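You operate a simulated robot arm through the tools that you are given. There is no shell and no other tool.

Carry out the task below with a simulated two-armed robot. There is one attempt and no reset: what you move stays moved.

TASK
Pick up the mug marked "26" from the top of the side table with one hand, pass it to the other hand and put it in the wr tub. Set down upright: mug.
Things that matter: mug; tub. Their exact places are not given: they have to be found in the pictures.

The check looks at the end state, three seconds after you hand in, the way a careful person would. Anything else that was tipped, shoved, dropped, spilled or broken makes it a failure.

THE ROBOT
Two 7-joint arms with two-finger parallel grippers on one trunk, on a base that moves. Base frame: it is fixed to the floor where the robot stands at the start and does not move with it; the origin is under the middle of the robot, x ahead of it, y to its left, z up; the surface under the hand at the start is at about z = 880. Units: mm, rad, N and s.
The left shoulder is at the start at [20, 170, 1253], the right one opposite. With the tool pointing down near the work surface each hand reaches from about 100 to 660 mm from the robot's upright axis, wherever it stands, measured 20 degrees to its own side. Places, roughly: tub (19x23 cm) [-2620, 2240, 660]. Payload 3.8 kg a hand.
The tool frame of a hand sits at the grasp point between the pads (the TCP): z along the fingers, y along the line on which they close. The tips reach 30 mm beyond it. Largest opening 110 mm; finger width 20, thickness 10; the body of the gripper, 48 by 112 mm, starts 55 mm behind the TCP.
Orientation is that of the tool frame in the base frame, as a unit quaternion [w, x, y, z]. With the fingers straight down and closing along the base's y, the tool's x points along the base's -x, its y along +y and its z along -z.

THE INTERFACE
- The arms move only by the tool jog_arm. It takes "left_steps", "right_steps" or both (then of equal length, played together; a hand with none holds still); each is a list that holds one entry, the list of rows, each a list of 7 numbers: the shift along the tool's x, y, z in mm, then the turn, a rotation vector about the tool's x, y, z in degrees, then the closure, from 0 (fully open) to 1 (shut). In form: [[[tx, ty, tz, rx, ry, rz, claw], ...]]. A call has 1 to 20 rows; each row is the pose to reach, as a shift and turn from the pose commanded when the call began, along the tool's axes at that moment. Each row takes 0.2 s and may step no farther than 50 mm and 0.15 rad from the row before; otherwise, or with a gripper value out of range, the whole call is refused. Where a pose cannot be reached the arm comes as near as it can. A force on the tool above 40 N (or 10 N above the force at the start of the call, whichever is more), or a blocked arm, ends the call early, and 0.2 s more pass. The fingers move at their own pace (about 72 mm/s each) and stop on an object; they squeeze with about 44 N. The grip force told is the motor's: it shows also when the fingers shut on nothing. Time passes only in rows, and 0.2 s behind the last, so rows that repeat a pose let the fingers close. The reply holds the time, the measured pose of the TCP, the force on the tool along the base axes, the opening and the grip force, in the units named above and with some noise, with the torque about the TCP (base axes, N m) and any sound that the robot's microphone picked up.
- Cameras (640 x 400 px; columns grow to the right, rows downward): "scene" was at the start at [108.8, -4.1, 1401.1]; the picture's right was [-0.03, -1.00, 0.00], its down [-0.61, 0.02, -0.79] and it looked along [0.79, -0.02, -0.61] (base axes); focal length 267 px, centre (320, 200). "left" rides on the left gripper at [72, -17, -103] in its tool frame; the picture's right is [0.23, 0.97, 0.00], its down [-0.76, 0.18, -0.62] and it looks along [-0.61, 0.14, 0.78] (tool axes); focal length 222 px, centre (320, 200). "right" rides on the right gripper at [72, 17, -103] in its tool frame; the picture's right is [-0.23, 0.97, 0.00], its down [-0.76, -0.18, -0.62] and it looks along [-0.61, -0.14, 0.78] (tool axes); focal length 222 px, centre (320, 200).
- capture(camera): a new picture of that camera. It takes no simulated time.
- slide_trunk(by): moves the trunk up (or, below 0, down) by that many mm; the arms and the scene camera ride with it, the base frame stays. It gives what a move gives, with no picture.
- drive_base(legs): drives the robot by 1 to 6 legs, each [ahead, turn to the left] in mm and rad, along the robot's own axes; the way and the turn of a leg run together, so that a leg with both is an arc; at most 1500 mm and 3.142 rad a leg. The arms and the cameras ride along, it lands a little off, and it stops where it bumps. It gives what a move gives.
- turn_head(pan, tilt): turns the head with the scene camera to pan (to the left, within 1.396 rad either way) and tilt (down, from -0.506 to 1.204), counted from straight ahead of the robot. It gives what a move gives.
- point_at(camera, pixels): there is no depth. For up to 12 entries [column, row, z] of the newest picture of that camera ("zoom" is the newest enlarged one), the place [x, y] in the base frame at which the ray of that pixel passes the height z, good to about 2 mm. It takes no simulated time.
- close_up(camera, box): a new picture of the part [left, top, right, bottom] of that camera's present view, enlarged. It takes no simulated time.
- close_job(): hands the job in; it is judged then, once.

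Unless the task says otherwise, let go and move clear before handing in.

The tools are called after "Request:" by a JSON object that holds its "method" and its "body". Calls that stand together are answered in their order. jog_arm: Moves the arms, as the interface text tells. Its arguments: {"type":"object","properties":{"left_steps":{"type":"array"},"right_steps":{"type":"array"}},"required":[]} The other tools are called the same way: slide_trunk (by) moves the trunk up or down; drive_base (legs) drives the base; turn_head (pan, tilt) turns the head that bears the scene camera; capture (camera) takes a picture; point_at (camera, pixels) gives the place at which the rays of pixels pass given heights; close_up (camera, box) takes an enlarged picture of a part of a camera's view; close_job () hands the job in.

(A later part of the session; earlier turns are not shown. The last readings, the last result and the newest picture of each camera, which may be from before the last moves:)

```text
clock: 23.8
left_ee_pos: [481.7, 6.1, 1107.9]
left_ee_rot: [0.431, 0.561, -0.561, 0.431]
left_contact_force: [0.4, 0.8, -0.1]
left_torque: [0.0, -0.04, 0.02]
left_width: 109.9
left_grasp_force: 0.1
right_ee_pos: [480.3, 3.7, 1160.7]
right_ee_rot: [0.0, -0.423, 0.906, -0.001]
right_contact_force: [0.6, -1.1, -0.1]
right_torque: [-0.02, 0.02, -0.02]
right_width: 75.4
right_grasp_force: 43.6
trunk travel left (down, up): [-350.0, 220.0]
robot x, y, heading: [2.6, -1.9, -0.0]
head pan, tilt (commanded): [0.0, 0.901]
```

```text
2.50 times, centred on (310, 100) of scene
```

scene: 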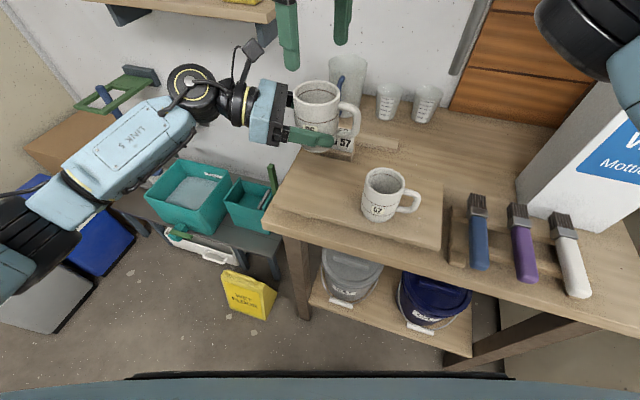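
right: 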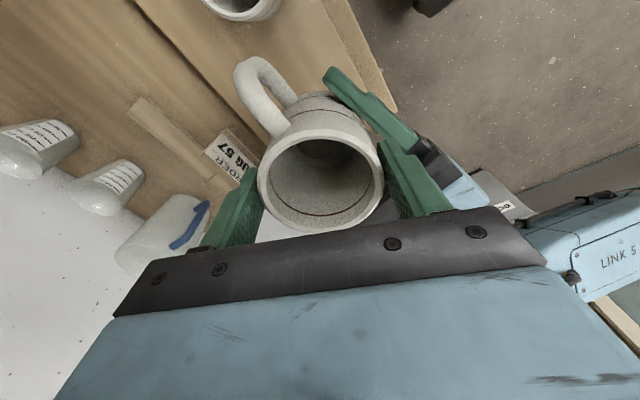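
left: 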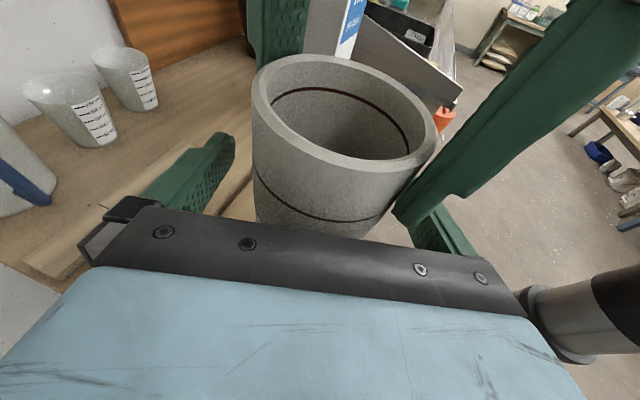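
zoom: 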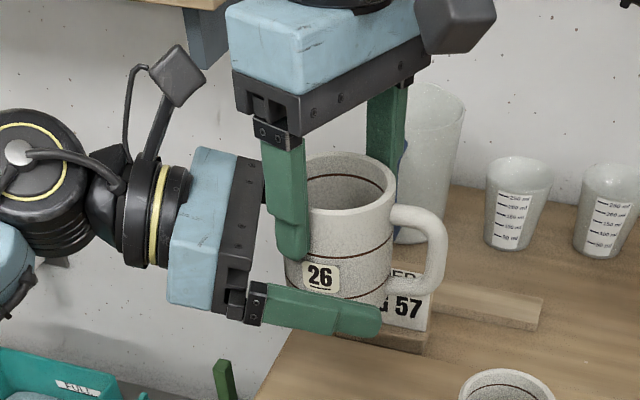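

The right hand now holds the mug alone (width 75.4 mm, 44 N) and the mug stayed put. I'll withdraw the left hand straight back along its own axis.

Request:
{"method": "jog_arm", "body": {"left_steps": [[[0, 0, -20, 0, 0, 0, 0], [0, 0, -40, 0, 0, 0, 0], [0, 0, -60, 0, 0, 0, 0], [0, 0, -80, 0, 0, 0, 0], [0, 0, -105, 0, 0, 0, 0], [0, 0, -130, 0, 0, 0, 0], [0, 0, -160, 0, 0, 0, 0], [0, 0, -160, 0, 0, 0, 0]]]}}

Request:
{"method": "turn_head", "body": {"pan": 1.39, "tilt": 0.4}}

Request:
{"method": "capture", "body": {"camera": "scene"}}

Request:
{"method": "capture", "body": {"camera": "right"}}

Request:
{"method": "capture", "body": {"camera": "left"}}

```text
clock: 25.6
left_ee_pos: [480.0, 160.8, 1149.7]
left_ee_rot: [-0.431, -0.56, 0.561, -0.431]
left_contact_force: [-0.2, -0.2, -0.2]
left_torque: [0.01, 0.01, -0.04]
left_width: 110.3
left_grasp_force: 0.1
right_ee_pos: [480.5, 4.7, 1161.9]
right_ee_rot: [0.0, -0.422, 0.906, 0.001]
right_contact_force: [0.4, -0.3, -0.4]
right_torque: [0.03, -0.02, 0.0]
right_width: 75.3
right_grasp_force: 43.7
trunk travel left (down, up): [-350.0, 220.0]
robot x, y, heading: [-4.2, 2.8, -0.003]
head pan, tilt (commanded): [0.0, 0.901]
```

```text
clock: 27.1
left_ee_pos: [479.5, 161.2, 1149.9]
left_ee_rot: [-0.431, -0.56, 0.561, -0.43]
left_contact_force: [-0.3, 0.3, 0.6]
left_torque: [0.0, -0.03, -0.01]
left_width: 110.0
left_grasp_force: 0.1
right_ee_pos: [478.9, 4.1, 1161.7]
right_ee_rot: [0.001, -0.422, 0.906, 0.001]
right_contact_force: [-0.1, -0.2, 0.4]
right_torque: [0.02, 0.02, 0.01]
right_width: 75.5
right_grasp_force: 44.4
trunk travel left (down, up): [-350.0, 220.0]
robot x, y, heading: [1.5, -1.6, -0.0]
head pan, tilt (commanded): [1.389, 0.4]
```

```text
taken
```

scene: 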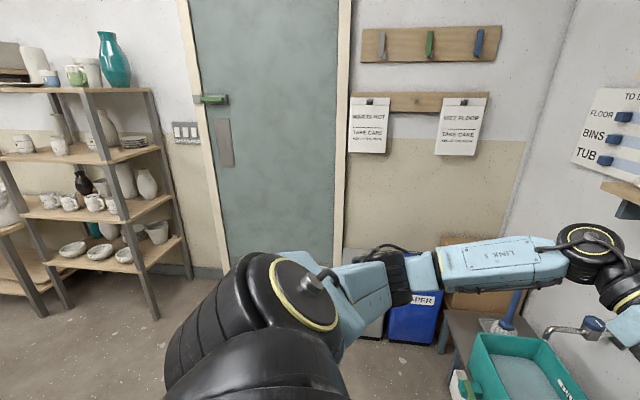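

```text
taken
```

right: 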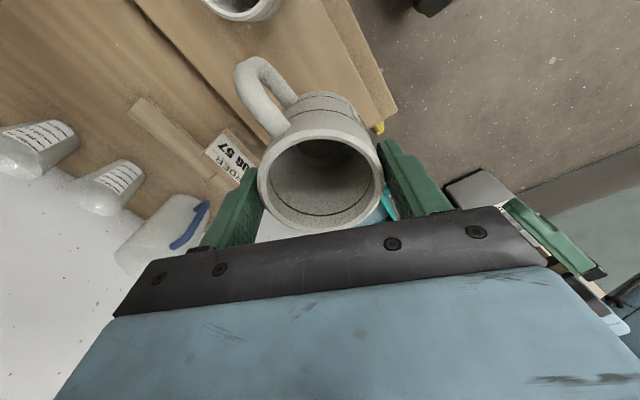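

```text
taken
```

left: 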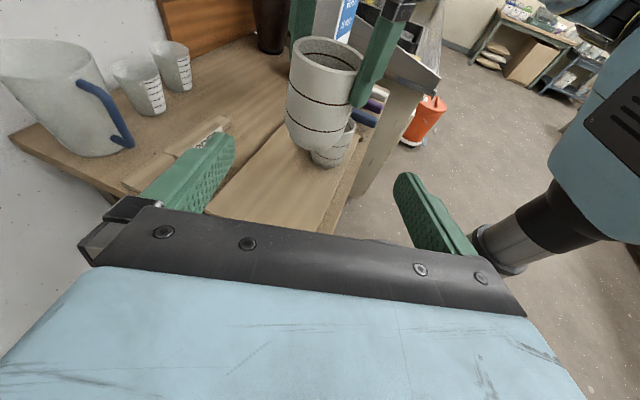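

The handover is done: the right hand holds mug 26, and mug 57 and the sign are undisturbed. Before driving I'll look to the right rear and use a lower tilt on the left to find clear floor.

Request:
{"method": "turn_head", "body": {"pan": -1.39, "tilt": 0.4}}

Request:
{"method": "capture", "body": {"camera": "scene"}}

Request:
{"method": "turn_head", "body": {"pan": 1.39, "tilt": 0.8}}

Request:
{"method": "capture", "body": {"camera": "scene"}}

```text
clock: 29.5
left_ee_pos: [479.7, 161.3, 1149.5]
left_ee_rot: [-0.43, -0.561, 0.562, -0.43]
left_contact_force: [-0.1, 0.0, -0.5]
left_torque: [-0.02, 0.0, 0.03]
left_width: 110.2
left_grasp_force: 0.2
right_ee_pos: [479.6, 4.6, 1161.7]
right_ee_rot: [0.0, -0.423, 0.906, -0.001]
right_contact_force: [-0.7, -0.5, -0.4]
right_torque: [0.01, 0.01, -0.02]
right_width: 75.6
right_grasp_force: 44.7
trunk travel left (down, up): [-350.0, 220.0]
robot x, y, heading: [-1.8, 1.6, 0.0]
head pan, tilt (commanded): [-1.389, 0.4]
```

```text
taken
```

scene: 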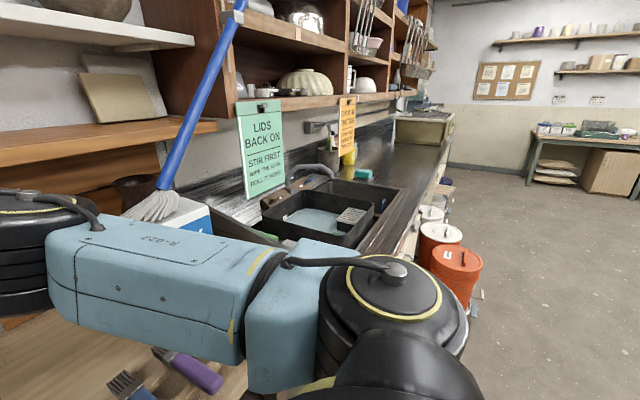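

```text
clock: 32.0
left_ee_pos: [480.3, 160.5, 1148.8]
left_ee_rot: [-0.431, -0.56, 0.561, -0.43]
left_contact_force: [-0.2, 0.1, -0.3]
left_torque: [0.02, -0.05, 0.01]
left_width: 110.1
left_grasp_force: 0.0
right_ee_pos: [479.9, 3.5, 1162.5]
right_ee_rot: [0.0, -0.423, 0.906, 0.0]
right_contact_force: [-0.7, 0.6, 0.3]
right_torque: [-0.02, 0.01, 0.01]
right_width: 75.8
right_grasp_force: 44.3
trunk travel left (down, up): [-350.0, 220.0]
robot x, y, heading: [3.4, -1.5, 0.003]
head pan, tilt (commanded): [1.389, 0.799]
```

```text
taken
```

scene: 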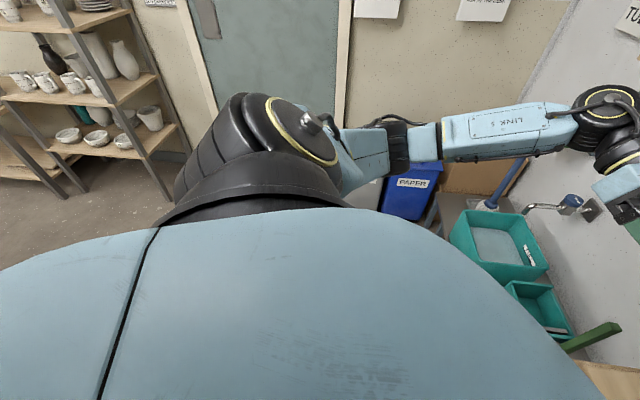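

The left arm is still stretched out, so I'll fold it back to a compact tool-down pose, well left of the mug, before driving.

Request:
{"method": "jog_arm", "body": {"left_steps": [[[4, 9, -3, -4.15, -4.15, 5.407, 0], [8, 18, -6, -8.3, -8.3, 10.814, 0], [12, 27, -10, -12.45, -12.45, 16.22, 0], [16, 36, -13, -16.6, -16.6, 21.63, 0], [21, 46, -17, -20.75, -20.75, 27.03, 0], [25, 55, -20, -24.9, -24.9, 32.44, 0], [29, 64, -23, -29.05, -29.05, 37.85, 0], [33, 73, -26, -33.2, -33.2, 43.26, 0], [38, 83, -30, -37.35, -37.35, 48.66, 0], [42, 92, -33, -41.5, -41.5, 54.07, 0], [46, 101, -36, -45.65, -45.65, 59.48, 0], [51, 111, -40, -49.8, -49.8, 64.88, 0], [55, 120, -43, -53.95, -53.95, 70.29, 0], [60, 130, -47, -58.1, -58.1, 75.7, 0], [60, 130, -47, -58.1, -58.1, 75.7, 0]]]}}

Request:
{"method": "turn_head", "body": {"pan": 0, "tilt": 0.7}}

Request:
{"method": "capture", "body": {"camera": "scene"}}

```text
clock: 35.2
left_ee_pos: [351.5, 190.2, 1219.2]
left_ee_rot: [0.001, 0.0, 1.0, 0.001]
left_contact_force: [0.5, -0.4, -0.5]
left_torque: [0.01, 0.0, -0.01]
left_width: 109.8
left_grasp_force: 0.0
right_ee_pos: [479.9, 4.2, 1161.4]
right_ee_rot: [0.0, -0.422, 0.906, -0.001]
right_contact_force: [0.4, 0.4, 0.0]
right_torque: [-0.01, 0.01, 0.0]
right_width: 75.6
right_grasp_force: 44.1
trunk travel left (down, up): [-350.0, 220.0]
robot x, y, heading: [-0.4, 0.8, 0.0]
head pan, tilt (commanded): [1.389, 0.799]
```

```text
clock: 36.7
left_ee_pos: [350.4, 190.7, 1219.1]
left_ee_rot: [0.0, 0.0, 1.0, 0.0]
left_contact_force: [0.6, 0.0, 0.3]
left_torque: [-0.01, 0.02, 0.01]
left_width: 109.7
left_grasp_force: 0.1
right_ee_pos: [479.2, 3.8, 1163.1]
right_ee_rot: [0.0, -0.422, 0.906, 0.001]
right_contact_force: [0.1, -0.1, 0.7]
right_torque: [0.02, -0.01, 0.02]
right_width: 75.5
right_grasp_force: 44.2
trunk travel left (down, up): [-350.0, 220.0]
robot x, y, heading: [-1.9, -0.1, -0.001]
head pan, tilt (commanded): [0.0, 0.7]
```

```text
taken
```

scene: 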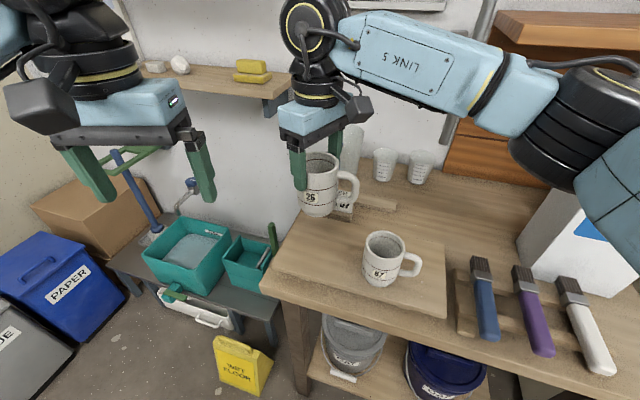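

Both arms are compact and the mug is held clear above the board. I'll back straight away from the table by 350 mm, then look left and behind from there.

Request:
{"method": "drive_base", "body": {"legs": [[-350, 0]]}}

Request:
{"method": "turn_head", "body": {"pan": 1.39, "tilt": 0.35}}

Request:
{"method": "capture", "body": {"camera": "scene"}}

```text
clock: 39.0
left_ee_pos: [0.5, 190.9, 1220.9]
left_ee_rot: [0.0, 0.0, 1.0, 0.0]
left_contact_force: [0.5, 0.5, 0.2]
left_torque: [0.01, -0.03, -0.03]
left_width: 109.6
left_grasp_force: 0.1
right_ee_pos: [129.7, 4.4, 1162.0]
right_ee_rot: [0.001, -0.422, 0.907, 0.0]
right_contact_force: [-0.1, -0.2, -0.2]
right_torque: [0.0, -0.01, -0.01]
right_width: 75.4
right_grasp_force: 43.8
trunk travel left (down, up): [-350.0, 220.0]
robot x, y, heading: [-350.8, 2.2, 0.001]
head pan, tilt (commanded): [0.0, 0.7]
```

```text
clock: 40.5
left_ee_pos: [-0.3, 191.1, 1219.8]
left_ee_rot: [0.0, 0.0, 1.0, 0.001]
left_contact_force: [-0.4, 0.3, 0.0]
left_torque: [0.01, 0.0, -0.02]
left_width: 110.2
left_grasp_force: 0.0
right_ee_pos: [130.0, 4.7, 1162.5]
right_ee_rot: [0.0, -0.422, 0.907, 0.0]
right_contact_force: [0.1, -0.3, 0.2]
right_torque: [-0.01, 0.0, 0.0]
right_width: 75.3
right_grasp_force: 43.5
trunk travel left (down, up): [-350.0, 220.0]
robot x, y, heading: [-351.9, -2.6, 0.003]
head pan, tilt (commanded): [1.389, 0.351]
```

```text
taken
```

scene: 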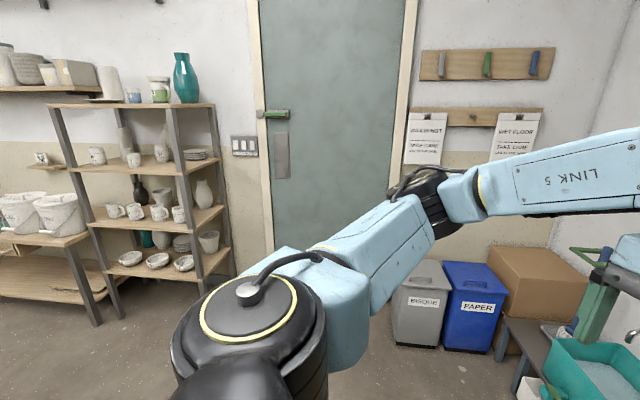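

Clear floor shows on the left; a pottery shelf stands by the door, with a table holding white tubs beyond it at (40,215). I'll turn left in place about 1.2 rad and look again.

Request:
{"method": "drive_base", "body": {"legs": [[0, 1.2]]}}

Request:
{"method": "turn_head", "body": {"pan": 1.0, "tilt": 0.35}}

Request:
{"method": "capture", "body": {"camera": "scene"}}

```text
clock: 43.9
left_ee_pos: [-399.1, 395.7, 1219.2]
left_ee_rot: [0.001, -0.564, 0.826, 0.0]
left_contact_force: [-0.4, 0.5, 0.1]
left_torque: [0.0, -0.04, -0.01]
left_width: 109.8
left_grasp_force: 0.1
right_ee_pos: [-178.4, 448.8, 1161.9]
right_ee_rot: [0.001, 0.86, -0.511, 0.0]
right_contact_force: [-0.7, -0.7, -1.0]
right_torque: [0.02, 0.01, -0.02]
right_width: 75.6
right_grasp_force: 44.2
trunk travel left (down, up): [-350.0, 220.0]
robot x, y, heading: [-348.7, 1.6, 1.195]
head pan, tilt (commanded): [1.389, 0.351]
```

```text
clock: 44.8
left_ee_pos: [-399.2, 396.2, 1220.0]
left_ee_rot: [0.0, -0.563, 0.826, 0.001]
left_contact_force: [0.3, -0.4, 0.0]
left_torque: [0.01, -0.01, 0.01]
left_width: 109.9
left_grasp_force: 0.1
right_ee_pos: [-177.6, 447.2, 1160.9]
right_ee_rot: [0.001, 0.859, -0.512, 0.0]
right_contact_force: [0.1, 0.3, -0.1]
right_torque: [0.0, 0.02, 0.02]
right_width: 75.5
right_grasp_force: 43.8
trunk travel left (down, up): [-350.0, 220.0]
robot x, y, heading: [-348.7, -0.4, 1.195]
head pan, tilt (commanded): [1.0, 0.351]
```

```text
taken
```

scene: 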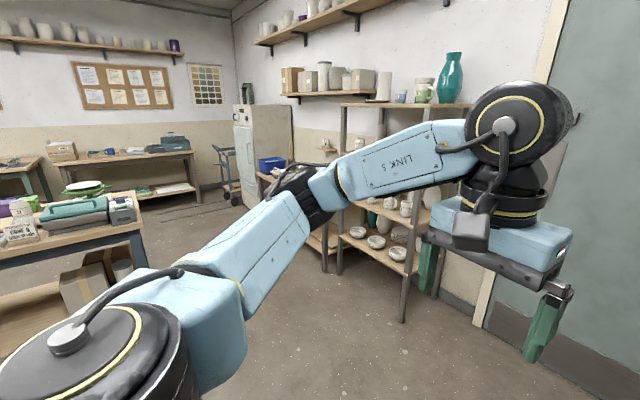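

The pottery shelf stands along the wall, and a work table with tools is off to the left. I'll turn left a bit more and look straight toward the tub's rough place.

Request:
{"method": "drive_base", "body": {"legs": [[0, 0.95]]}}

Request:
{"method": "turn_head", "body": {"pan": 0.1, "tilt": 0.35}}

Request:
{"method": "capture", "body": {"camera": "scene"}}

```text
clock: 47.6
left_ee_pos: [-701.7, 188.9, 1219.6]
left_ee_rot: [0.0, 0.88, -0.475, -0.001]
left_contact_force: [0.0, 0.5, -0.5]
left_torque: [0.03, 0.02, 0.01]
left_width: 110.0
left_grasp_force: 0.1
right_ee_pos: [-617.0, 399.1, 1161.4]
right_ee_rot: [0.0, 0.998, -0.06, 0.001]
right_contact_force: [-0.4, 0.2, 0.1]
right_torque: [0.0, 0.0, -0.01]
right_width: 75.2
right_grasp_force: 44.0
trunk travel left (down, up): [-350.0, 220.0]
robot x, y, heading: [-350.1, 2.6, 2.151]
head pan, tilt (commanded): [1.0, 0.351]
```

```text
clock: 48.8
left_ee_pos: [-701.1, 188.6, 1220.0]
left_ee_rot: [0.001, 0.88, -0.475, 0.0]
left_contact_force: [0.4, 0.7, -0.7]
left_torque: [0.03, 0.02, -0.01]
left_width: 109.7
left_grasp_force: 0.1
right_ee_pos: [-615.9, 399.8, 1161.6]
right_ee_rot: [0.001, 0.998, -0.059, 0.001]
right_contact_force: [0.1, 0.4, 0.0]
right_torque: [-0.04, 0.0, 0.0]
right_width: 75.3
right_grasp_force: 43.7
trunk travel left (down, up): [-350.0, 220.0]
robot x, y, heading: [-350.5, 2.5, 2.146]
head pan, tilt (commanded): [0.099, 0.351]
```

```text
taken
```

scene: 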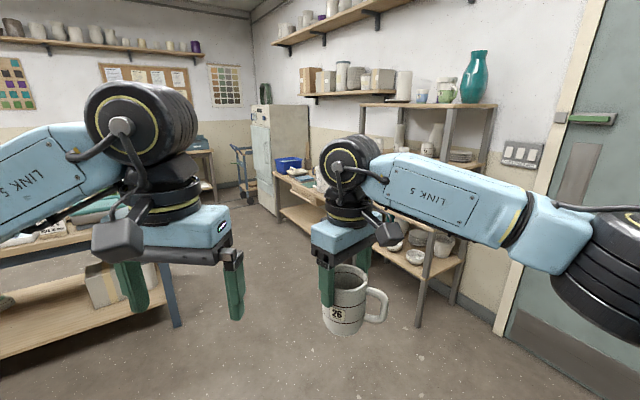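

The view toward the tub table is partly hidden behind the right wrist, but I can see a table with a blue bin near (290,165). I'll zoom in there.

Request:
{"method": "close_up", "body": {"camera": "scene", "box": [220, 100, 340, 250]}}

Request:
{"method": "close_up", "body": {"camera": "scene", "box": [0, 150, 240, 380]}}

Request:
{"method": "capture", "body": {"camera": "right"}}

Request:
{"method": "capture", "body": {"camera": "left"}}

```text
2.67 times, centred on (280, 175) of scene
```

zoom: 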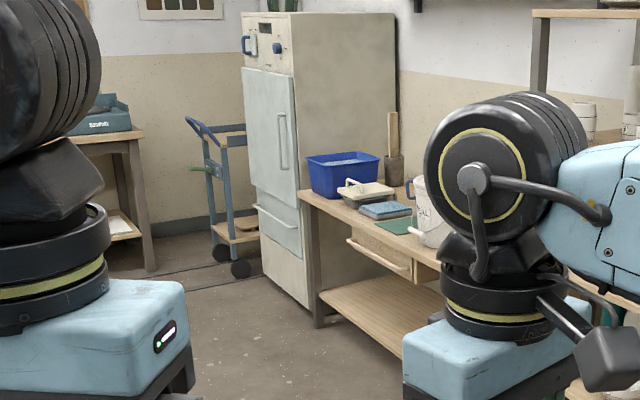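

```text
1.74 times, centred on (120, 265) of scene
```

zoom: 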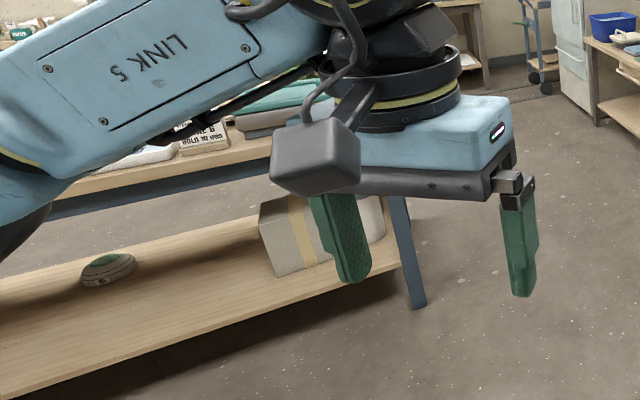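

```text
taken
```

right: 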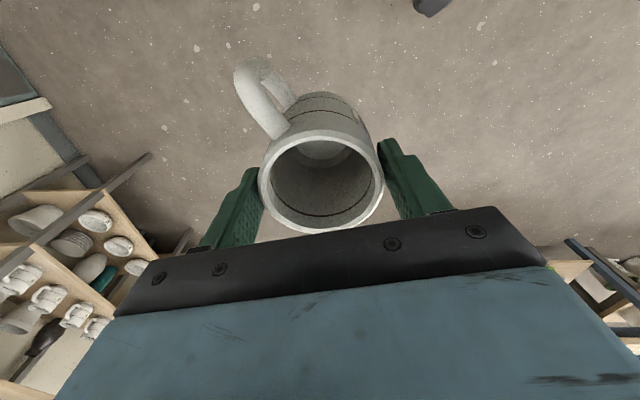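

```text
taken
```

left: 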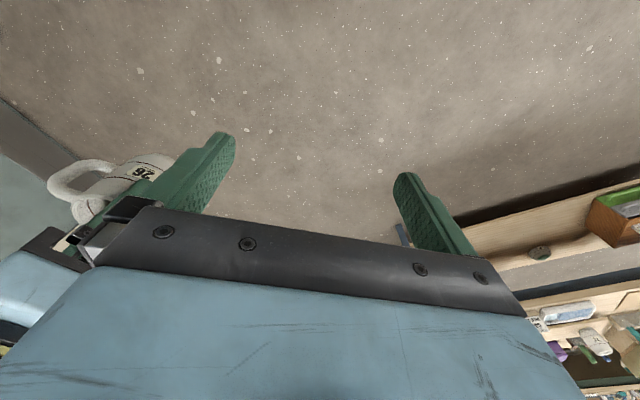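

The mug is steady. To clear the camera's view and pull the right elbow in, I'll unwind the right hand's yaw to its natural direction and lower both hands about 100 mm.

Request:
{"method": "jog_arm", "body": {"left_steps": [[[0, 0, 12, 0, 0, 0, 0], [0, 0, 24, 0, 0, 0, 0], [0, 0, 36, 0, 0, 0, 0], [0, 0, 48, 0, 0, 0, 0], [0, 0, 60, 0, 0, 0, 0], [0, 0, 72, 0, 0, 0, 0], [0, 0, 84, 0, 0, 0, 0], [0, 0, 96, 0, 0, 0, 0], [0, 0, 108, 0, 0, 0, 0], [0, 0, 120, 0, 0, 0, 0], [0, 0, 120, 0, 0, 0, 0]]], "right_steps": [[[17, -8, 10, 0, 0, 5, 1], [35, -16, 20, 0, 0, 10, 1], [52, -24, 30, 0, 0, 15, 1], [69, -32, 40, 0, 0, 20, 1], [87, -40, 50, 0, 0, 25, 1], [104, -48, 60, 0, 0, 30, 1], [121, -57, 70, 0, 0, 35, 1], [139, -65, 80, 0, 0, 40, 1], [156, -73, 90, 0, 0, 45, 1], [173.7, -81, 100, 0, 0, 50, 1], [173.7, -81, 100, 0, 0, 50, 1]]]}}

Request:
{"method": "capture", "body": {"camera": "scene"}}

```text
clock: 51.2
left_ee_pos: [-701.4, 189.3, 1100.9]
left_ee_rot: [0.0, 0.88, -0.475, -0.001]
left_contact_force: [-0.7, 0.2, -0.6]
left_torque: [-0.01, 0.0, -0.02]
left_width: 110.1
left_grasp_force: 0.1
right_ee_pos: [-433.8, 458.6, 1061.9]
right_ee_rot: [-0.001, 0.88, -0.475, 0.0]
right_contact_force: [1.5, 0.1, 0.9]
right_torque: [0.06, 0.05, 0.01]
right_width: 75.6
right_grasp_force: 43.9
trunk travel left (down, up): [-350.0, 220.0]
robot x, y, heading: [-347.4, 1.3, 2.149]
head pan, tilt (commanded): [0.099, 0.351]
```

```text
taken
```

scene: 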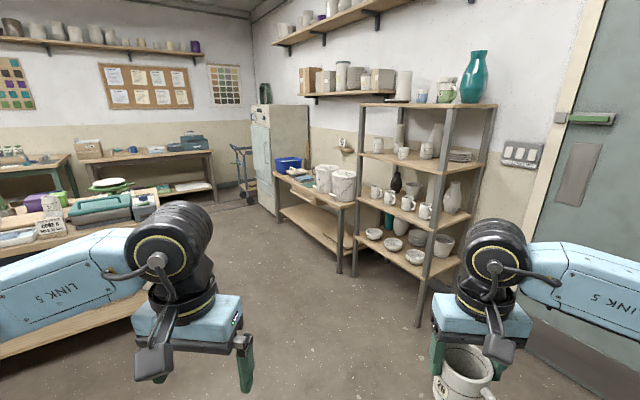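

Now the view is open: the wall table near (315,190) carries a blue bin, some items and two white tubs. I'll zoom in to read labels.

Request:
{"method": "close_up", "body": {"camera": "scene", "box": [260, 140, 370, 220]}}

Request:
{"method": "close_up", "body": {"camera": "scene", "box": [0, 160, 200, 290]}}

Request:
{"method": "point_at", "body": {"camera": "scene", "pixels": [[355, 275, 0], [338, 272, 0], [283, 223, 0], [418, 327, 0], [290, 172, 660], [343, 200, 660], [325, 195, 660], [275, 176, 660], [357, 205, 660], [170, 325, 0], [450, 305, 0]]}}

```text
5.00 times, centred on (315, 180) of scene
```

zoom: 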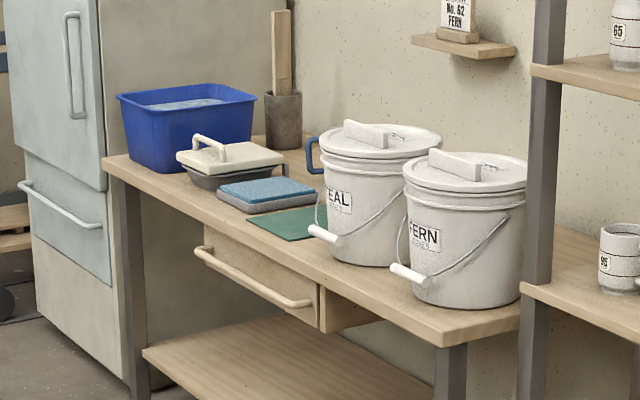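

```text
3.08 times, centred on (100, 225) of scene
```

zoom: 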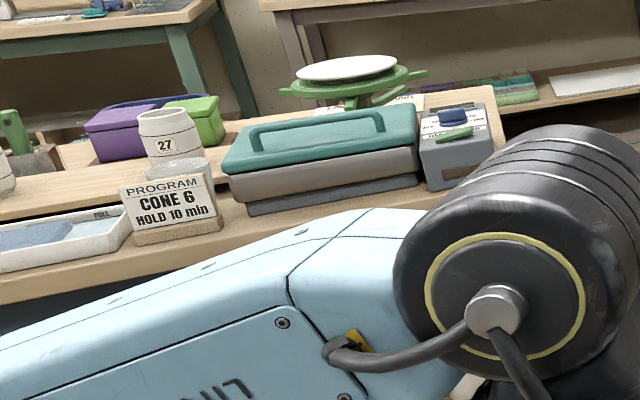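

```text
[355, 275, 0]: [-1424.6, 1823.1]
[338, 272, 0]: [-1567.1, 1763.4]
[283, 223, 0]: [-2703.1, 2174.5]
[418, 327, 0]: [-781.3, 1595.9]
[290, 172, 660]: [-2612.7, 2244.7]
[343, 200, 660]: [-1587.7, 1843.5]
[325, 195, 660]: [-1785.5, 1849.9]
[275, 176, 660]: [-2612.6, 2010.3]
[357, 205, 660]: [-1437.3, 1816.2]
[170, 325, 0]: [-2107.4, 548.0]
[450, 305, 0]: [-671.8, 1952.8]
```

The blue tub at zoom (185,130) matches the given place: its base lands at about (−2613, 2245) at z=660. I'll measure the table front edge, then drive closer to read any label on the tub and see what's inside it.

Request:
{"method": "point_at", "body": {"camera": "scene", "pixels": [[271.4, 171.6, 660], [339, 208, 660], [355, 203.5, 660], [278, 218, 0], [277, 214, 0], [342, 268, 0], [284, 172, 660], [304, 170, 660], [310, 168, 660], [253, 190, 300], [268, 183, 0]]}}

Request:
{"method": "close_up", "body": {"camera": "scene", "box": [220, 130, 380, 290]}}

```text
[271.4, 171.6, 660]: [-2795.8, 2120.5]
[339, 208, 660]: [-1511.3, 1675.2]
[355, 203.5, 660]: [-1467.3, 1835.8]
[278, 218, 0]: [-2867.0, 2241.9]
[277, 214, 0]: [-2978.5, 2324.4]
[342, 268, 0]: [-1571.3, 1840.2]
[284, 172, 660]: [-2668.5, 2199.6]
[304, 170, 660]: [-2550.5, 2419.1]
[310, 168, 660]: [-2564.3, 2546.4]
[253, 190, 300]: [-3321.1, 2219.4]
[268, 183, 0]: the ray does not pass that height
```

```text
2.50 times, centred on (300, 210) of scene
```

zoom: 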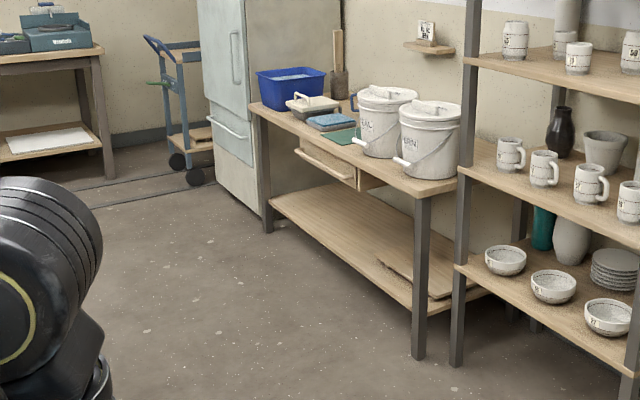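

The room is turned about −19° from the base frame, and the tub table's front edge runs from (−2796,2120) to (−1511,1675). I'll drive down the middle of the aisle, starting with a waypoint near (−1450, 1010).

Request:
{"method": "drive_base", "body": {"legs": [[0, 0.25], [1480, 0]]}}

Request:
{"method": "turn_head", "body": {"pan": 0.2, "tilt": 0.5}}

Request:
{"method": "capture", "body": {"camera": "scene"}}

```text
clock: 59.4
left_ee_pos: [-1816.1, 1097.3, 1098.7]
left_ee_rot: [0.0, 0.93, -0.367, 0.0]
left_contact_force: [-0.3, -0.5, 0.1]
left_torque: [-0.03, 0.02, -0.01]
left_width: 109.8
left_grasp_force: 0.0
right_ee_pos: [-1620.4, 1422.3, 1061.5]
right_ee_rot: [-0.001, 0.93, -0.367, 0.0]
right_contact_force: [-0.8, -0.5, 0.3]
right_torque: [0.02, 0.04, -0.03]
right_width: 75.4
right_grasp_force: 44.1
trunk travel left (down, up): [-350.0, 220.0]
robot x, y, heading: [-1430.6, 992.8, 2.392]
head pan, tilt (commanded): [0.099, 0.351]
```

```text
clock: 60.0
left_ee_pos: [-1815.7, 1096.4, 1100.4]
left_ee_rot: [0.0, 0.93, -0.367, 0.0]
left_contact_force: [0.7, -0.5, 0.5]
left_torque: [-0.03, 0.03, 0.01]
left_width: 110.1
left_grasp_force: 0.0
right_ee_pos: [-1621.5, 1422.6, 1061.2]
right_ee_rot: [0.0, 0.931, -0.366, 0.001]
right_contact_force: [0.6, -0.1, 0.1]
right_torque: [-0.02, 0.01, -0.01]
right_width: 75.5
right_grasp_force: 44.0
trunk travel left (down, up): [-350.0, 220.0]
robot x, y, heading: [-1428.8, 994.0, 2.392]
head pan, tilt (commanded): [0.201, 0.499]
```

```text
taken
```

scene: 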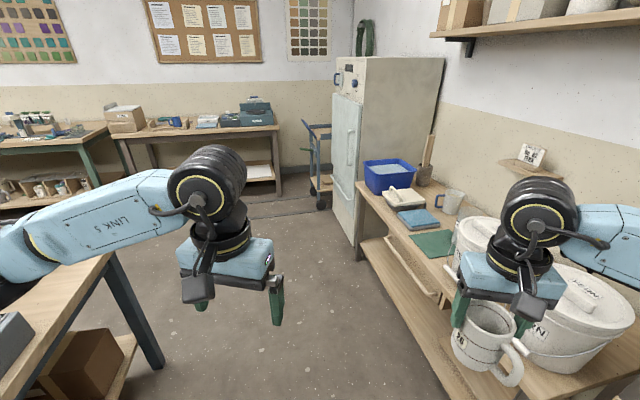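

I'm in the aisle with clear floor ahead. I'll zoom in on the blue tub near (388,175).

Request:
{"method": "close_up", "body": {"camera": "scene", "box": [340, 140, 470, 240]}}

Request:
{"method": "point_at", "body": {"camera": "scene", "pixels": [[357, 183, 660], [440, 307, 660], [369, 193, 660], [416, 182, 660], [355, 262, 0], [355, 242, 0], [165, 365, 0], [330, 207, 0]]}}

```text
4.00 times, centred on (405, 190) of scene
```

zoom: 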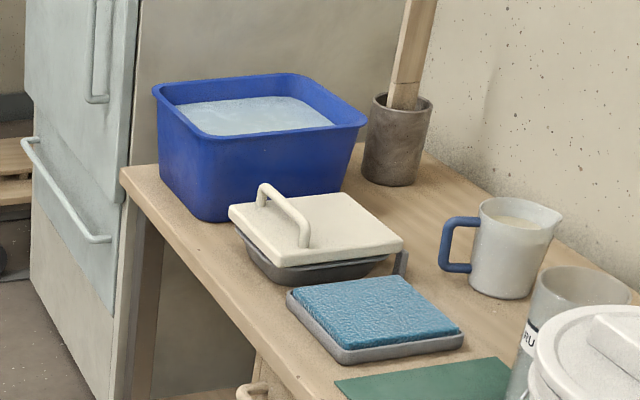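

```text
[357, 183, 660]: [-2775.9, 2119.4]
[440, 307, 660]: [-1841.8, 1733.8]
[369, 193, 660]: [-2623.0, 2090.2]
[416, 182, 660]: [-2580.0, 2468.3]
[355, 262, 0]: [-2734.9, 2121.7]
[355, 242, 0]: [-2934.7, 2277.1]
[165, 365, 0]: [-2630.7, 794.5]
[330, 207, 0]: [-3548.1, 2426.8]
```

The blue tub holds a greyish fill; no label is visible from here. The aisle is clear, so I'll turn along it and drive toward a spot in front of the tub.

Request:
{"method": "drive_base", "body": {"legs": [[0, 0.416], [1000, 0]]}}

Request:
{"method": "turn_head", "body": {"pan": -0.6, "tilt": 0.5}}

Request:
{"method": "capture", "body": {"camera": "scene"}}

```text
clock: 66.5
left_ee_pos: [-2763.2, 1259.5, 1099.7]
left_ee_rot: [0.0, 0.986, -0.168, 0.0]
left_contact_force: [0.2, -0.1, -0.5]
left_torque: [0.01, 0.01, 0.0]
left_width: 110.1
left_grasp_force: 0.2
right_ee_pos: [-2715.0, 1636.7, 1062.3]
right_ee_rot: [0.0, 0.986, -0.168, 0.001]
right_contact_force: [0.1, 0.3, 0.3]
right_torque: [-0.03, -0.02, -0.01]
right_width: 75.3
right_grasp_force: 44.0
trunk travel left (down, up): [-350.0, 220.0]
robot x, y, heading: [-2368.5, 1326.5, 2.806]
head pan, tilt (commanded): [0.201, 0.499]
```

```text
clock: 67.6
left_ee_pos: [-2763.0, 1260.5, 1100.7]
left_ee_rot: [0.0, 0.986, -0.168, 0.001]
left_contact_force: [0.2, 0.7, -0.5]
left_torque: [0.0, 0.0, -0.01]
left_width: 110.2
left_grasp_force: 0.0
right_ee_pos: [-2715.4, 1637.3, 1061.2]
right_ee_rot: [0.0, 0.986, -0.168, 0.001]
right_contact_force: [-0.5, 0.3, -0.1]
right_torque: [-0.02, 0.02, -0.01]
right_width: 75.4
right_grasp_force: 43.7
trunk travel left (down, up): [-350.0, 220.0]
robot x, y, heading: [-2368.1, 1321.1, 2.81]
head pan, tilt (commanded): [-0.6, 0.499]
```

```text
taken
```

scene: 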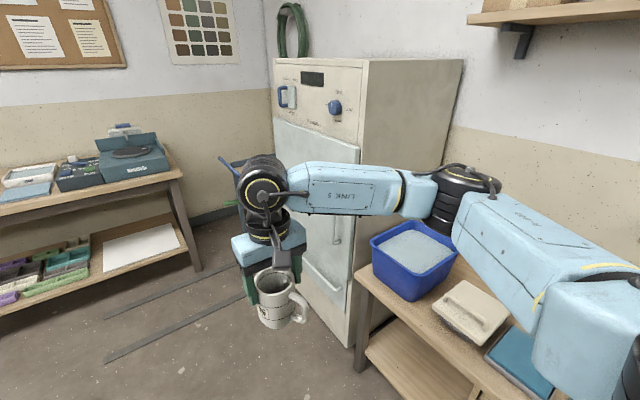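

The tub is now close, at (415,258), and the right arm is clear above the table. I'll zoom in on the tub's interior and rim.

Request:
{"method": "close_up", "body": {"camera": "scene", "box": [350, 200, 510, 320]}}

Request:
{"method": "point_at", "body": {"camera": "scene", "pixels": [[400, 300, 660], [374, 281, 660], [361, 277, 660], [454, 260, 660], [371, 239, 760], [412, 219, 760], [459, 240, 760], [411, 275, 760]]}}

```text
3.33 times, centred on (430, 260) of scene
```

zoom: 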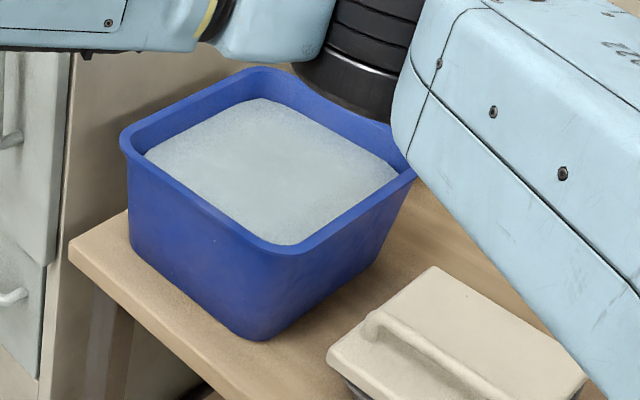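

```text
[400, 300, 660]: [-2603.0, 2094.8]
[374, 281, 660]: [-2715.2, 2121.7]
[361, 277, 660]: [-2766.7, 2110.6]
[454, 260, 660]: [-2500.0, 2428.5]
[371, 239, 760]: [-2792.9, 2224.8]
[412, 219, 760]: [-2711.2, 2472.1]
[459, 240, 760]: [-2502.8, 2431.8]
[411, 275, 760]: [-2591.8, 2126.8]
```

The tub is filled with something greyish to just below its rim, and two metal strips lie on the floor ahead. I'll check where those strips are relative to my planned standing spot.

Request:
{"method": "point_at", "body": {"camera": "scene", "pixels": [[105, 358, 0], [240, 293, 0], [75, 303, 0], [220, 264, 0], [355, 345, 0], [362, 370, 0]]}}

Request:
{"method": "close_up", "body": {"camera": "scene", "box": [60, 240, 260, 380]}}

```text
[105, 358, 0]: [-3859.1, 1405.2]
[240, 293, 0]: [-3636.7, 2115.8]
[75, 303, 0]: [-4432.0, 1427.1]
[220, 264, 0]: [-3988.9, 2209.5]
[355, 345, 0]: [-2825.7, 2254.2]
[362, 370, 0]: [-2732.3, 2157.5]
```

```text
2.86 times, centred on (160, 310) of scene
```

zoom: 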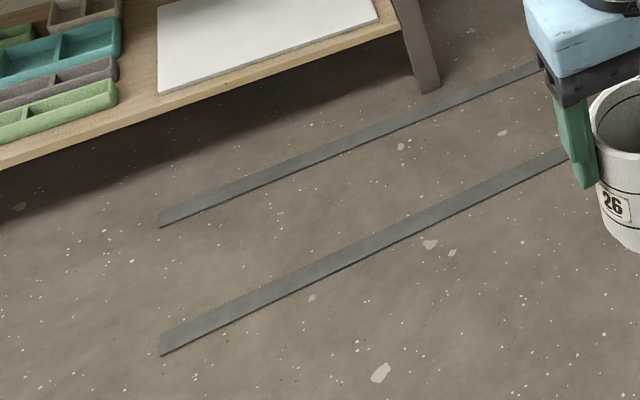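

The strips are at x<−3600, well beyond where I'll stand. I'll drive 550 mm more, turn right to face the tub table, and look at it.

Request:
{"method": "drive_base", "body": {"legs": [[550, 0], [0, -1.573]]}}

Request:
{"method": "turn_head", "body": {"pan": -0.1, "tilt": 0.7}}

Request:
{"method": "capture", "body": {"camera": "scene"}}

```text
clock: 74.6
left_ee_pos: [-2954.0, 1899.1, 1099.2]
left_ee_rot: [0.0, -0.581, 0.814, 0.0]
left_contact_force: [-0.1, -0.5, 0.3]
left_torque: [-0.02, -0.01, 0.02]
left_width: 110.0
left_grasp_force: 0.0
right_ee_pos: [-2575.2, 1851.7, 1061.7]
right_ee_rot: [0.0, -0.58, 0.815, -0.001]
right_contact_force: [-0.5, -0.1, 1.0]
right_torque: [0.02, 0.01, -0.04]
right_width: 75.5
right_grasp_force: 43.5
trunk travel left (down, up): [-350.0, 220.0]
robot x, y, heading: [-2890.3, 1504.5, 1.239]
head pan, tilt (commanded): [-0.6, 0.499]
```

```text
clock: 75.5
left_ee_pos: [-2954.7, 1898.2, 1100.9]
left_ee_rot: [0.0, -0.581, 0.814, 0.0]
left_contact_force: [-0.4, -0.8, -0.2]
left_torque: [0.01, -0.01, 0.01]
left_width: 109.9
left_grasp_force: 0.0
right_ee_pos: [-2577.2, 1851.7, 1061.8]
right_ee_rot: [-0.001, -0.581, 0.814, -0.001]
right_contact_force: [0.5, -0.5, 0.3]
right_torque: [0.01, 0.04, 0.02]
right_width: 75.7
right_grasp_force: 44.0
trunk travel left (down, up): [-350.0, 220.0]
robot x, y, heading: [-2886.8, 1502.1, 1.231]
head pan, tilt (commanded): [-0.099, 0.7]
```

```text
taken
```

scene: 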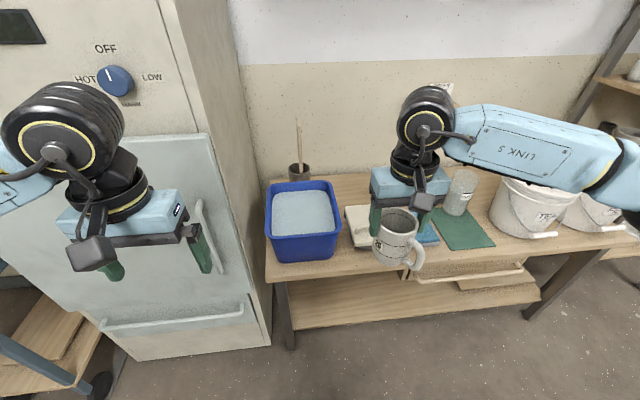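

I'm facing the tub table squarely, with the tub at (302,222) almost straight ahead and the kiln just left of it. I'll zoom in on the tub and check labels, dimensions and fill.

Request:
{"method": "close_up", "body": {"camera": "scene", "box": [240, 150, 400, 290]}}

Request:
{"method": "point_at", "body": {"camera": "scene", "pixels": [[267, 184, 800], [335, 181, 800], [341, 233, 800], [266, 237, 800], [275, 263, 660], [335, 257, 660], [265, 283, 660], [340, 275, 660]]}}

```text
2.86 times, centred on (320, 220) of scene
```

zoom: 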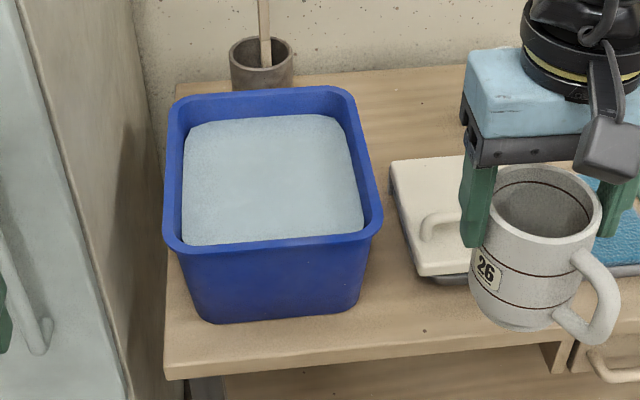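

```text
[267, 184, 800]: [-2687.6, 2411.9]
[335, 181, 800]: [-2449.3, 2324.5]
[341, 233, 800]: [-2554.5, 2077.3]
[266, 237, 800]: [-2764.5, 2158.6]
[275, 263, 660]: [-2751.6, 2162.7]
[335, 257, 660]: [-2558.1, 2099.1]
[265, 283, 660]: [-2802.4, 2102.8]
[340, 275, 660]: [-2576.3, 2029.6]
```

The tub rim is at about z≈800 with centre near (−2620,2240), matching the rough place given; the light-blue fill sits a bit below the rim. I'll check where the buckets and the lidded pan are, since the right arm will come down beside them.

Request:
{"method": "point_at", "body": {"camera": "scene", "pixels": [[492, 225, 660], [560, 240, 660], [500, 180, 950], [345, 247, 660], [375, 206, 700], [463, 215, 660], [298, 180, 660], [298, 165, 760], [437, 230, 660]]}}

Request:
{"method": "close_up", "body": {"camera": "scene", "box": [380, 60, 640, 260]}}

```text
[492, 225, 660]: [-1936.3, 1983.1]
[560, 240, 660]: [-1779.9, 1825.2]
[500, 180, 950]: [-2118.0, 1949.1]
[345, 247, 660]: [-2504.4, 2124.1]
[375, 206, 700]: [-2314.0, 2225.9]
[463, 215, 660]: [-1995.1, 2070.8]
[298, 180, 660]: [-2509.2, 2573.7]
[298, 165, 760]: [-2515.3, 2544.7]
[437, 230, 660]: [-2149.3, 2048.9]
```

```text
2.00 times, centred on (510, 160) of scene
```

zoom: 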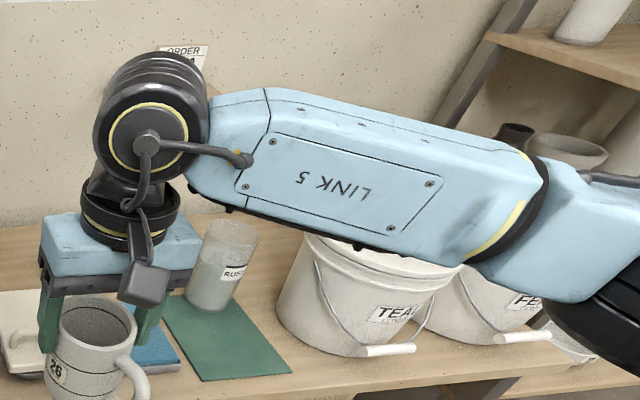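

The buckets and jar are far to the right (u≈2300–2600) and the lidded pan stays low, so the right arm has room. I'll pull the left hand back 80 mm away from the kiln, then turn slightly left and drive 230 mm closer so the tub lies about 20° to the right.

Request:
{"method": "jog_arm", "body": {"left_steps": [[[16, 0, 0, 0, 0, 0, 0], [32, 0, 0, 0, 0, 0, 0], [48, 0, 0, 0, 0, 0, 0], [64, 0, 0, 0, 0, 0, 0], [80, 0, 0, 0, 0, 0, 0], [80, 0, 0, 0, 0, 0, 0]]]}}

Request:
{"method": "drive_base", "body": {"legs": [[0, 0.25], [230, 0]]}}

Request:
{"method": "turn_head", "body": {"pan": -0.35, "tilt": 0.9}}

Request:
{"method": "capture", "body": {"camera": "scene"}}

Request:
{"method": "capture", "body": {"camera": "right"}}

```text
clock: 76.9
left_ee_pos: [-2981.3, 1822.6, 1100.1]
left_ee_rot: [0.0, -0.58, 0.814, 0.0]
left_contact_force: [-0.3, -1.3, -0.5]
left_torque: [-0.03, 0.02, -0.02]
left_width: 109.9
left_grasp_force: 0.1
right_ee_pos: [-2578.3, 1853.1, 1060.7]
right_ee_rot: [-0.001, -0.58, 0.815, 0.0]
right_contact_force: [0.4, 0.1, -0.1]
right_torque: [0.04, -0.01, 0.01]
right_width: 75.4
right_grasp_force: 44.5
trunk travel left (down, up): [-350.0, 220.0]
robot x, y, heading: [-2888.4, 1505.2, 1.237]
head pan, tilt (commanded): [-0.099, 0.7]
```

```text
clock: 79.5
left_ee_pos: [-3036.4, 2021.4, 1099.9]
left_ee_rot: [0.0, -0.677, 0.736, 0.0]
left_contact_force: [-0.2, 0.3, 0.0]
left_torque: [-0.01, 0.03, -0.02]
left_width: 110.1
left_grasp_force: 0.0
right_ee_pos: [-2652.4, 2149.6, 1060.6]
right_ee_rot: [0.0, -0.677, 0.736, -0.001]
right_contact_force: [-0.1, -0.9, 0.1]
right_torque: [0.0, -0.03, 0.01]
right_width: 75.6
right_grasp_force: 44.0
trunk travel left (down, up): [-350.0, 220.0]
robot x, y, heading: [-2870.1, 1733.4, 1.489]
head pan, tilt (commanded): [-0.099, 0.7]
```

```text
clock: 80.3
left_ee_pos: [-3036.9, 2021.2, 1099.9]
left_ee_rot: [0.0, -0.677, 0.736, 0.0]
left_contact_force: [-0.5, -0.2, 1.0]
left_torque: [0.0, -0.04, 0.01]
left_width: 110.0
left_grasp_force: 0.0
right_ee_pos: [-2651.6, 2148.4, 1062.5]
right_ee_rot: [0.0, -0.677, 0.736, -0.001]
right_contact_force: [0.6, 0.2, 0.3]
right_torque: [-0.02, 0.02, -0.02]
right_width: 75.4
right_grasp_force: 44.0
trunk travel left (down, up): [-350.0, 220.0]
robot x, y, heading: [-2868.6, 1734.0, 1.488]
head pan, tilt (commanded): [-0.351, 0.901]
```

```text
taken
```

scene: 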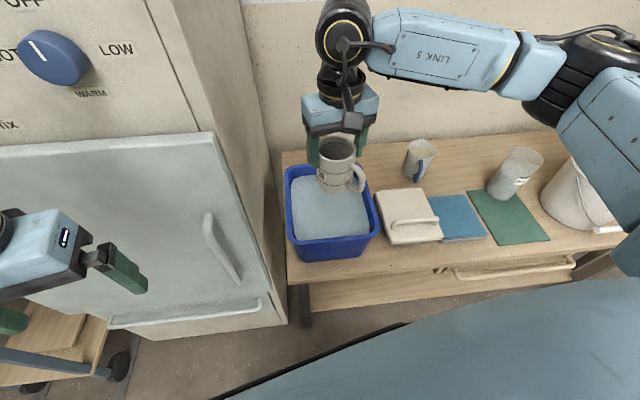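

```text
taken
```

right: 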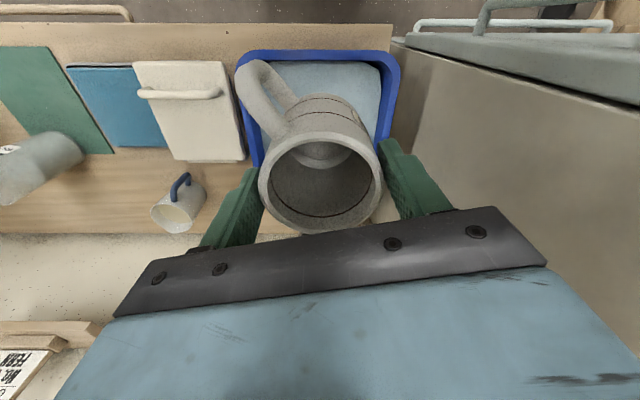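

The mug is hovering close to the tub, and the tub's rim is visible in both views. I'll measure the rim corners and the fill surface from both cameras to get the tub centre, rim height and fill height.

Request:
{"method": "close_up", "body": {"camera": "scene", "box": [260, 130, 400, 270]}}

Request:
{"method": "close_up", "body": {"camera": "right", "box": [200, 30, 420, 190]}}

Request:
{"method": "point_at", "body": {"camera": "scene", "pixels": [[287, 168, 800], [293, 242, 800], [380, 230, 800], [360, 166, 800], [300, 262, 660], [370, 253, 660], [299, 238, 770], [368, 227, 770], [295, 178, 770]]}}

Request:
{"method": "point_at", "body": {"camera": "right", "pixels": [[243, 52, 800], [395, 50, 800], [238, 75, 800], [399, 70, 800], [385, 138, 800], [271, 62, 770], [378, 65, 770], [380, 105, 770]]}}

```text
2.86 times, centred on (330, 200) of scene
```

zoom: 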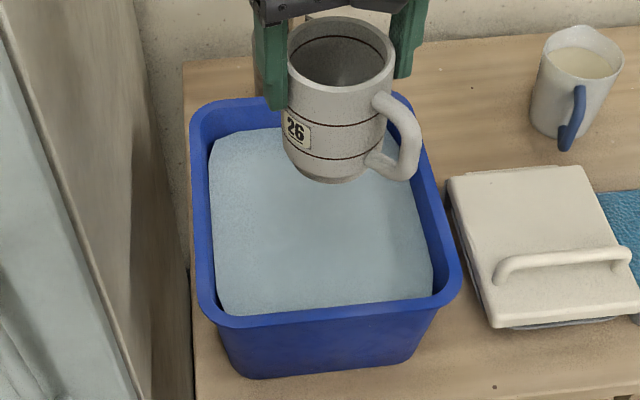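

```text
2.50 times, centred on (310, 110) of right
```

zoom: 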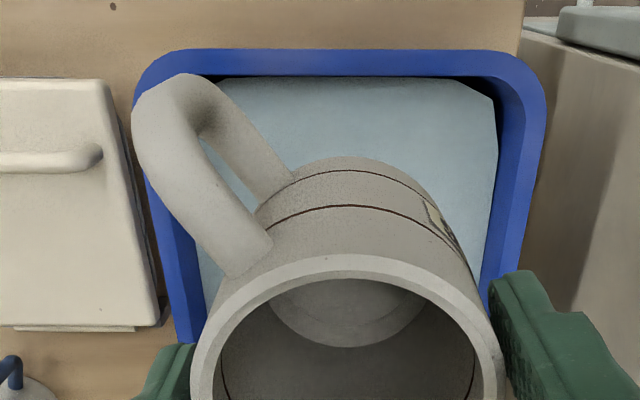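

```text
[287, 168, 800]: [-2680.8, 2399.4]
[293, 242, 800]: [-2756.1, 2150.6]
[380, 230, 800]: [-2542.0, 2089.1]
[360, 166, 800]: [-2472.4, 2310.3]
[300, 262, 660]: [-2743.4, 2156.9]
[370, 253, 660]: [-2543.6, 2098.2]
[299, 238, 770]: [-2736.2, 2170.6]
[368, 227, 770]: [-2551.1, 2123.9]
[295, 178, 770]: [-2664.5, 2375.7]
```

```text
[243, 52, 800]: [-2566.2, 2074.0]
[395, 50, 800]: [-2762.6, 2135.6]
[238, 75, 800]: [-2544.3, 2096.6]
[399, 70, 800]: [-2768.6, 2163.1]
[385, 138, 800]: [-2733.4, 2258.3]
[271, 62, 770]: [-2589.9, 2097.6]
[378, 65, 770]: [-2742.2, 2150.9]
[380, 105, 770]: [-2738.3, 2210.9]
```

Both cameras agree: rim at z≈800, tub centre about (−2614, 2238), and the opening easily takes the mug. I'll shift the mug over the tub centre at its present height first.

Request:
{"method": "jog_arm", "body": {"right_steps": [[[-18, -6, 0, 0, 0, 0, 1], [-37, -12, 0, 0, 0, 0, 1], [-55, -18, 0, 0, 0, 0, 1], [-73, -24, 0, 0, 0, 0, 1], [-92, -30.5, 0, 0, 0, 0, 1], [-92, -30.5, 0, 0, 0, 0, 1]]]}}

Request:
{"method": "capture", "body": {"camera": "scene"}}

Request:
{"method": "capture", "body": {"camera": "right"}}

```text
clock: 81.7
left_ee_pos: [-3036.0, 2021.3, 1100.5]
left_ee_rot: [0.0, -0.677, 0.736, 0.0]
left_contact_force: [0.6, 0.6, 1.3]
left_torque: [0.03, -0.01, -0.02]
left_width: 110.0
left_grasp_force: 0.1
right_ee_pos: [-2613.7, 2236.2, 1060.7]
right_ee_rot: [-0.001, -0.677, 0.736, -0.001]
right_contact_force: [-0.3, 0.7, 0.5]
right_torque: [0.02, 0.06, 0.0]
right_width: 75.7
right_grasp_force: 43.4
trunk travel left (down, up): [-350.0, 220.0]
robot x, y, heading: [-2868.6, 1733.7, 1.491]
head pan, tilt (commanded): [-0.351, 0.901]
```

```text
taken
```

scene: 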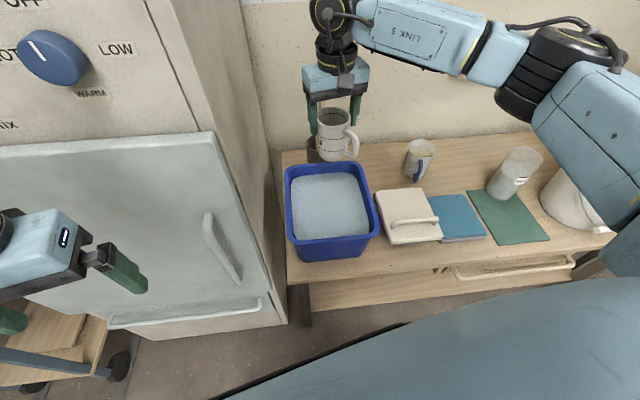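

```text
taken
```

right: 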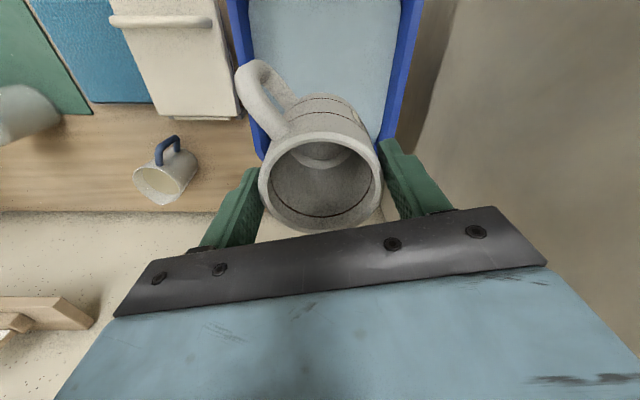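

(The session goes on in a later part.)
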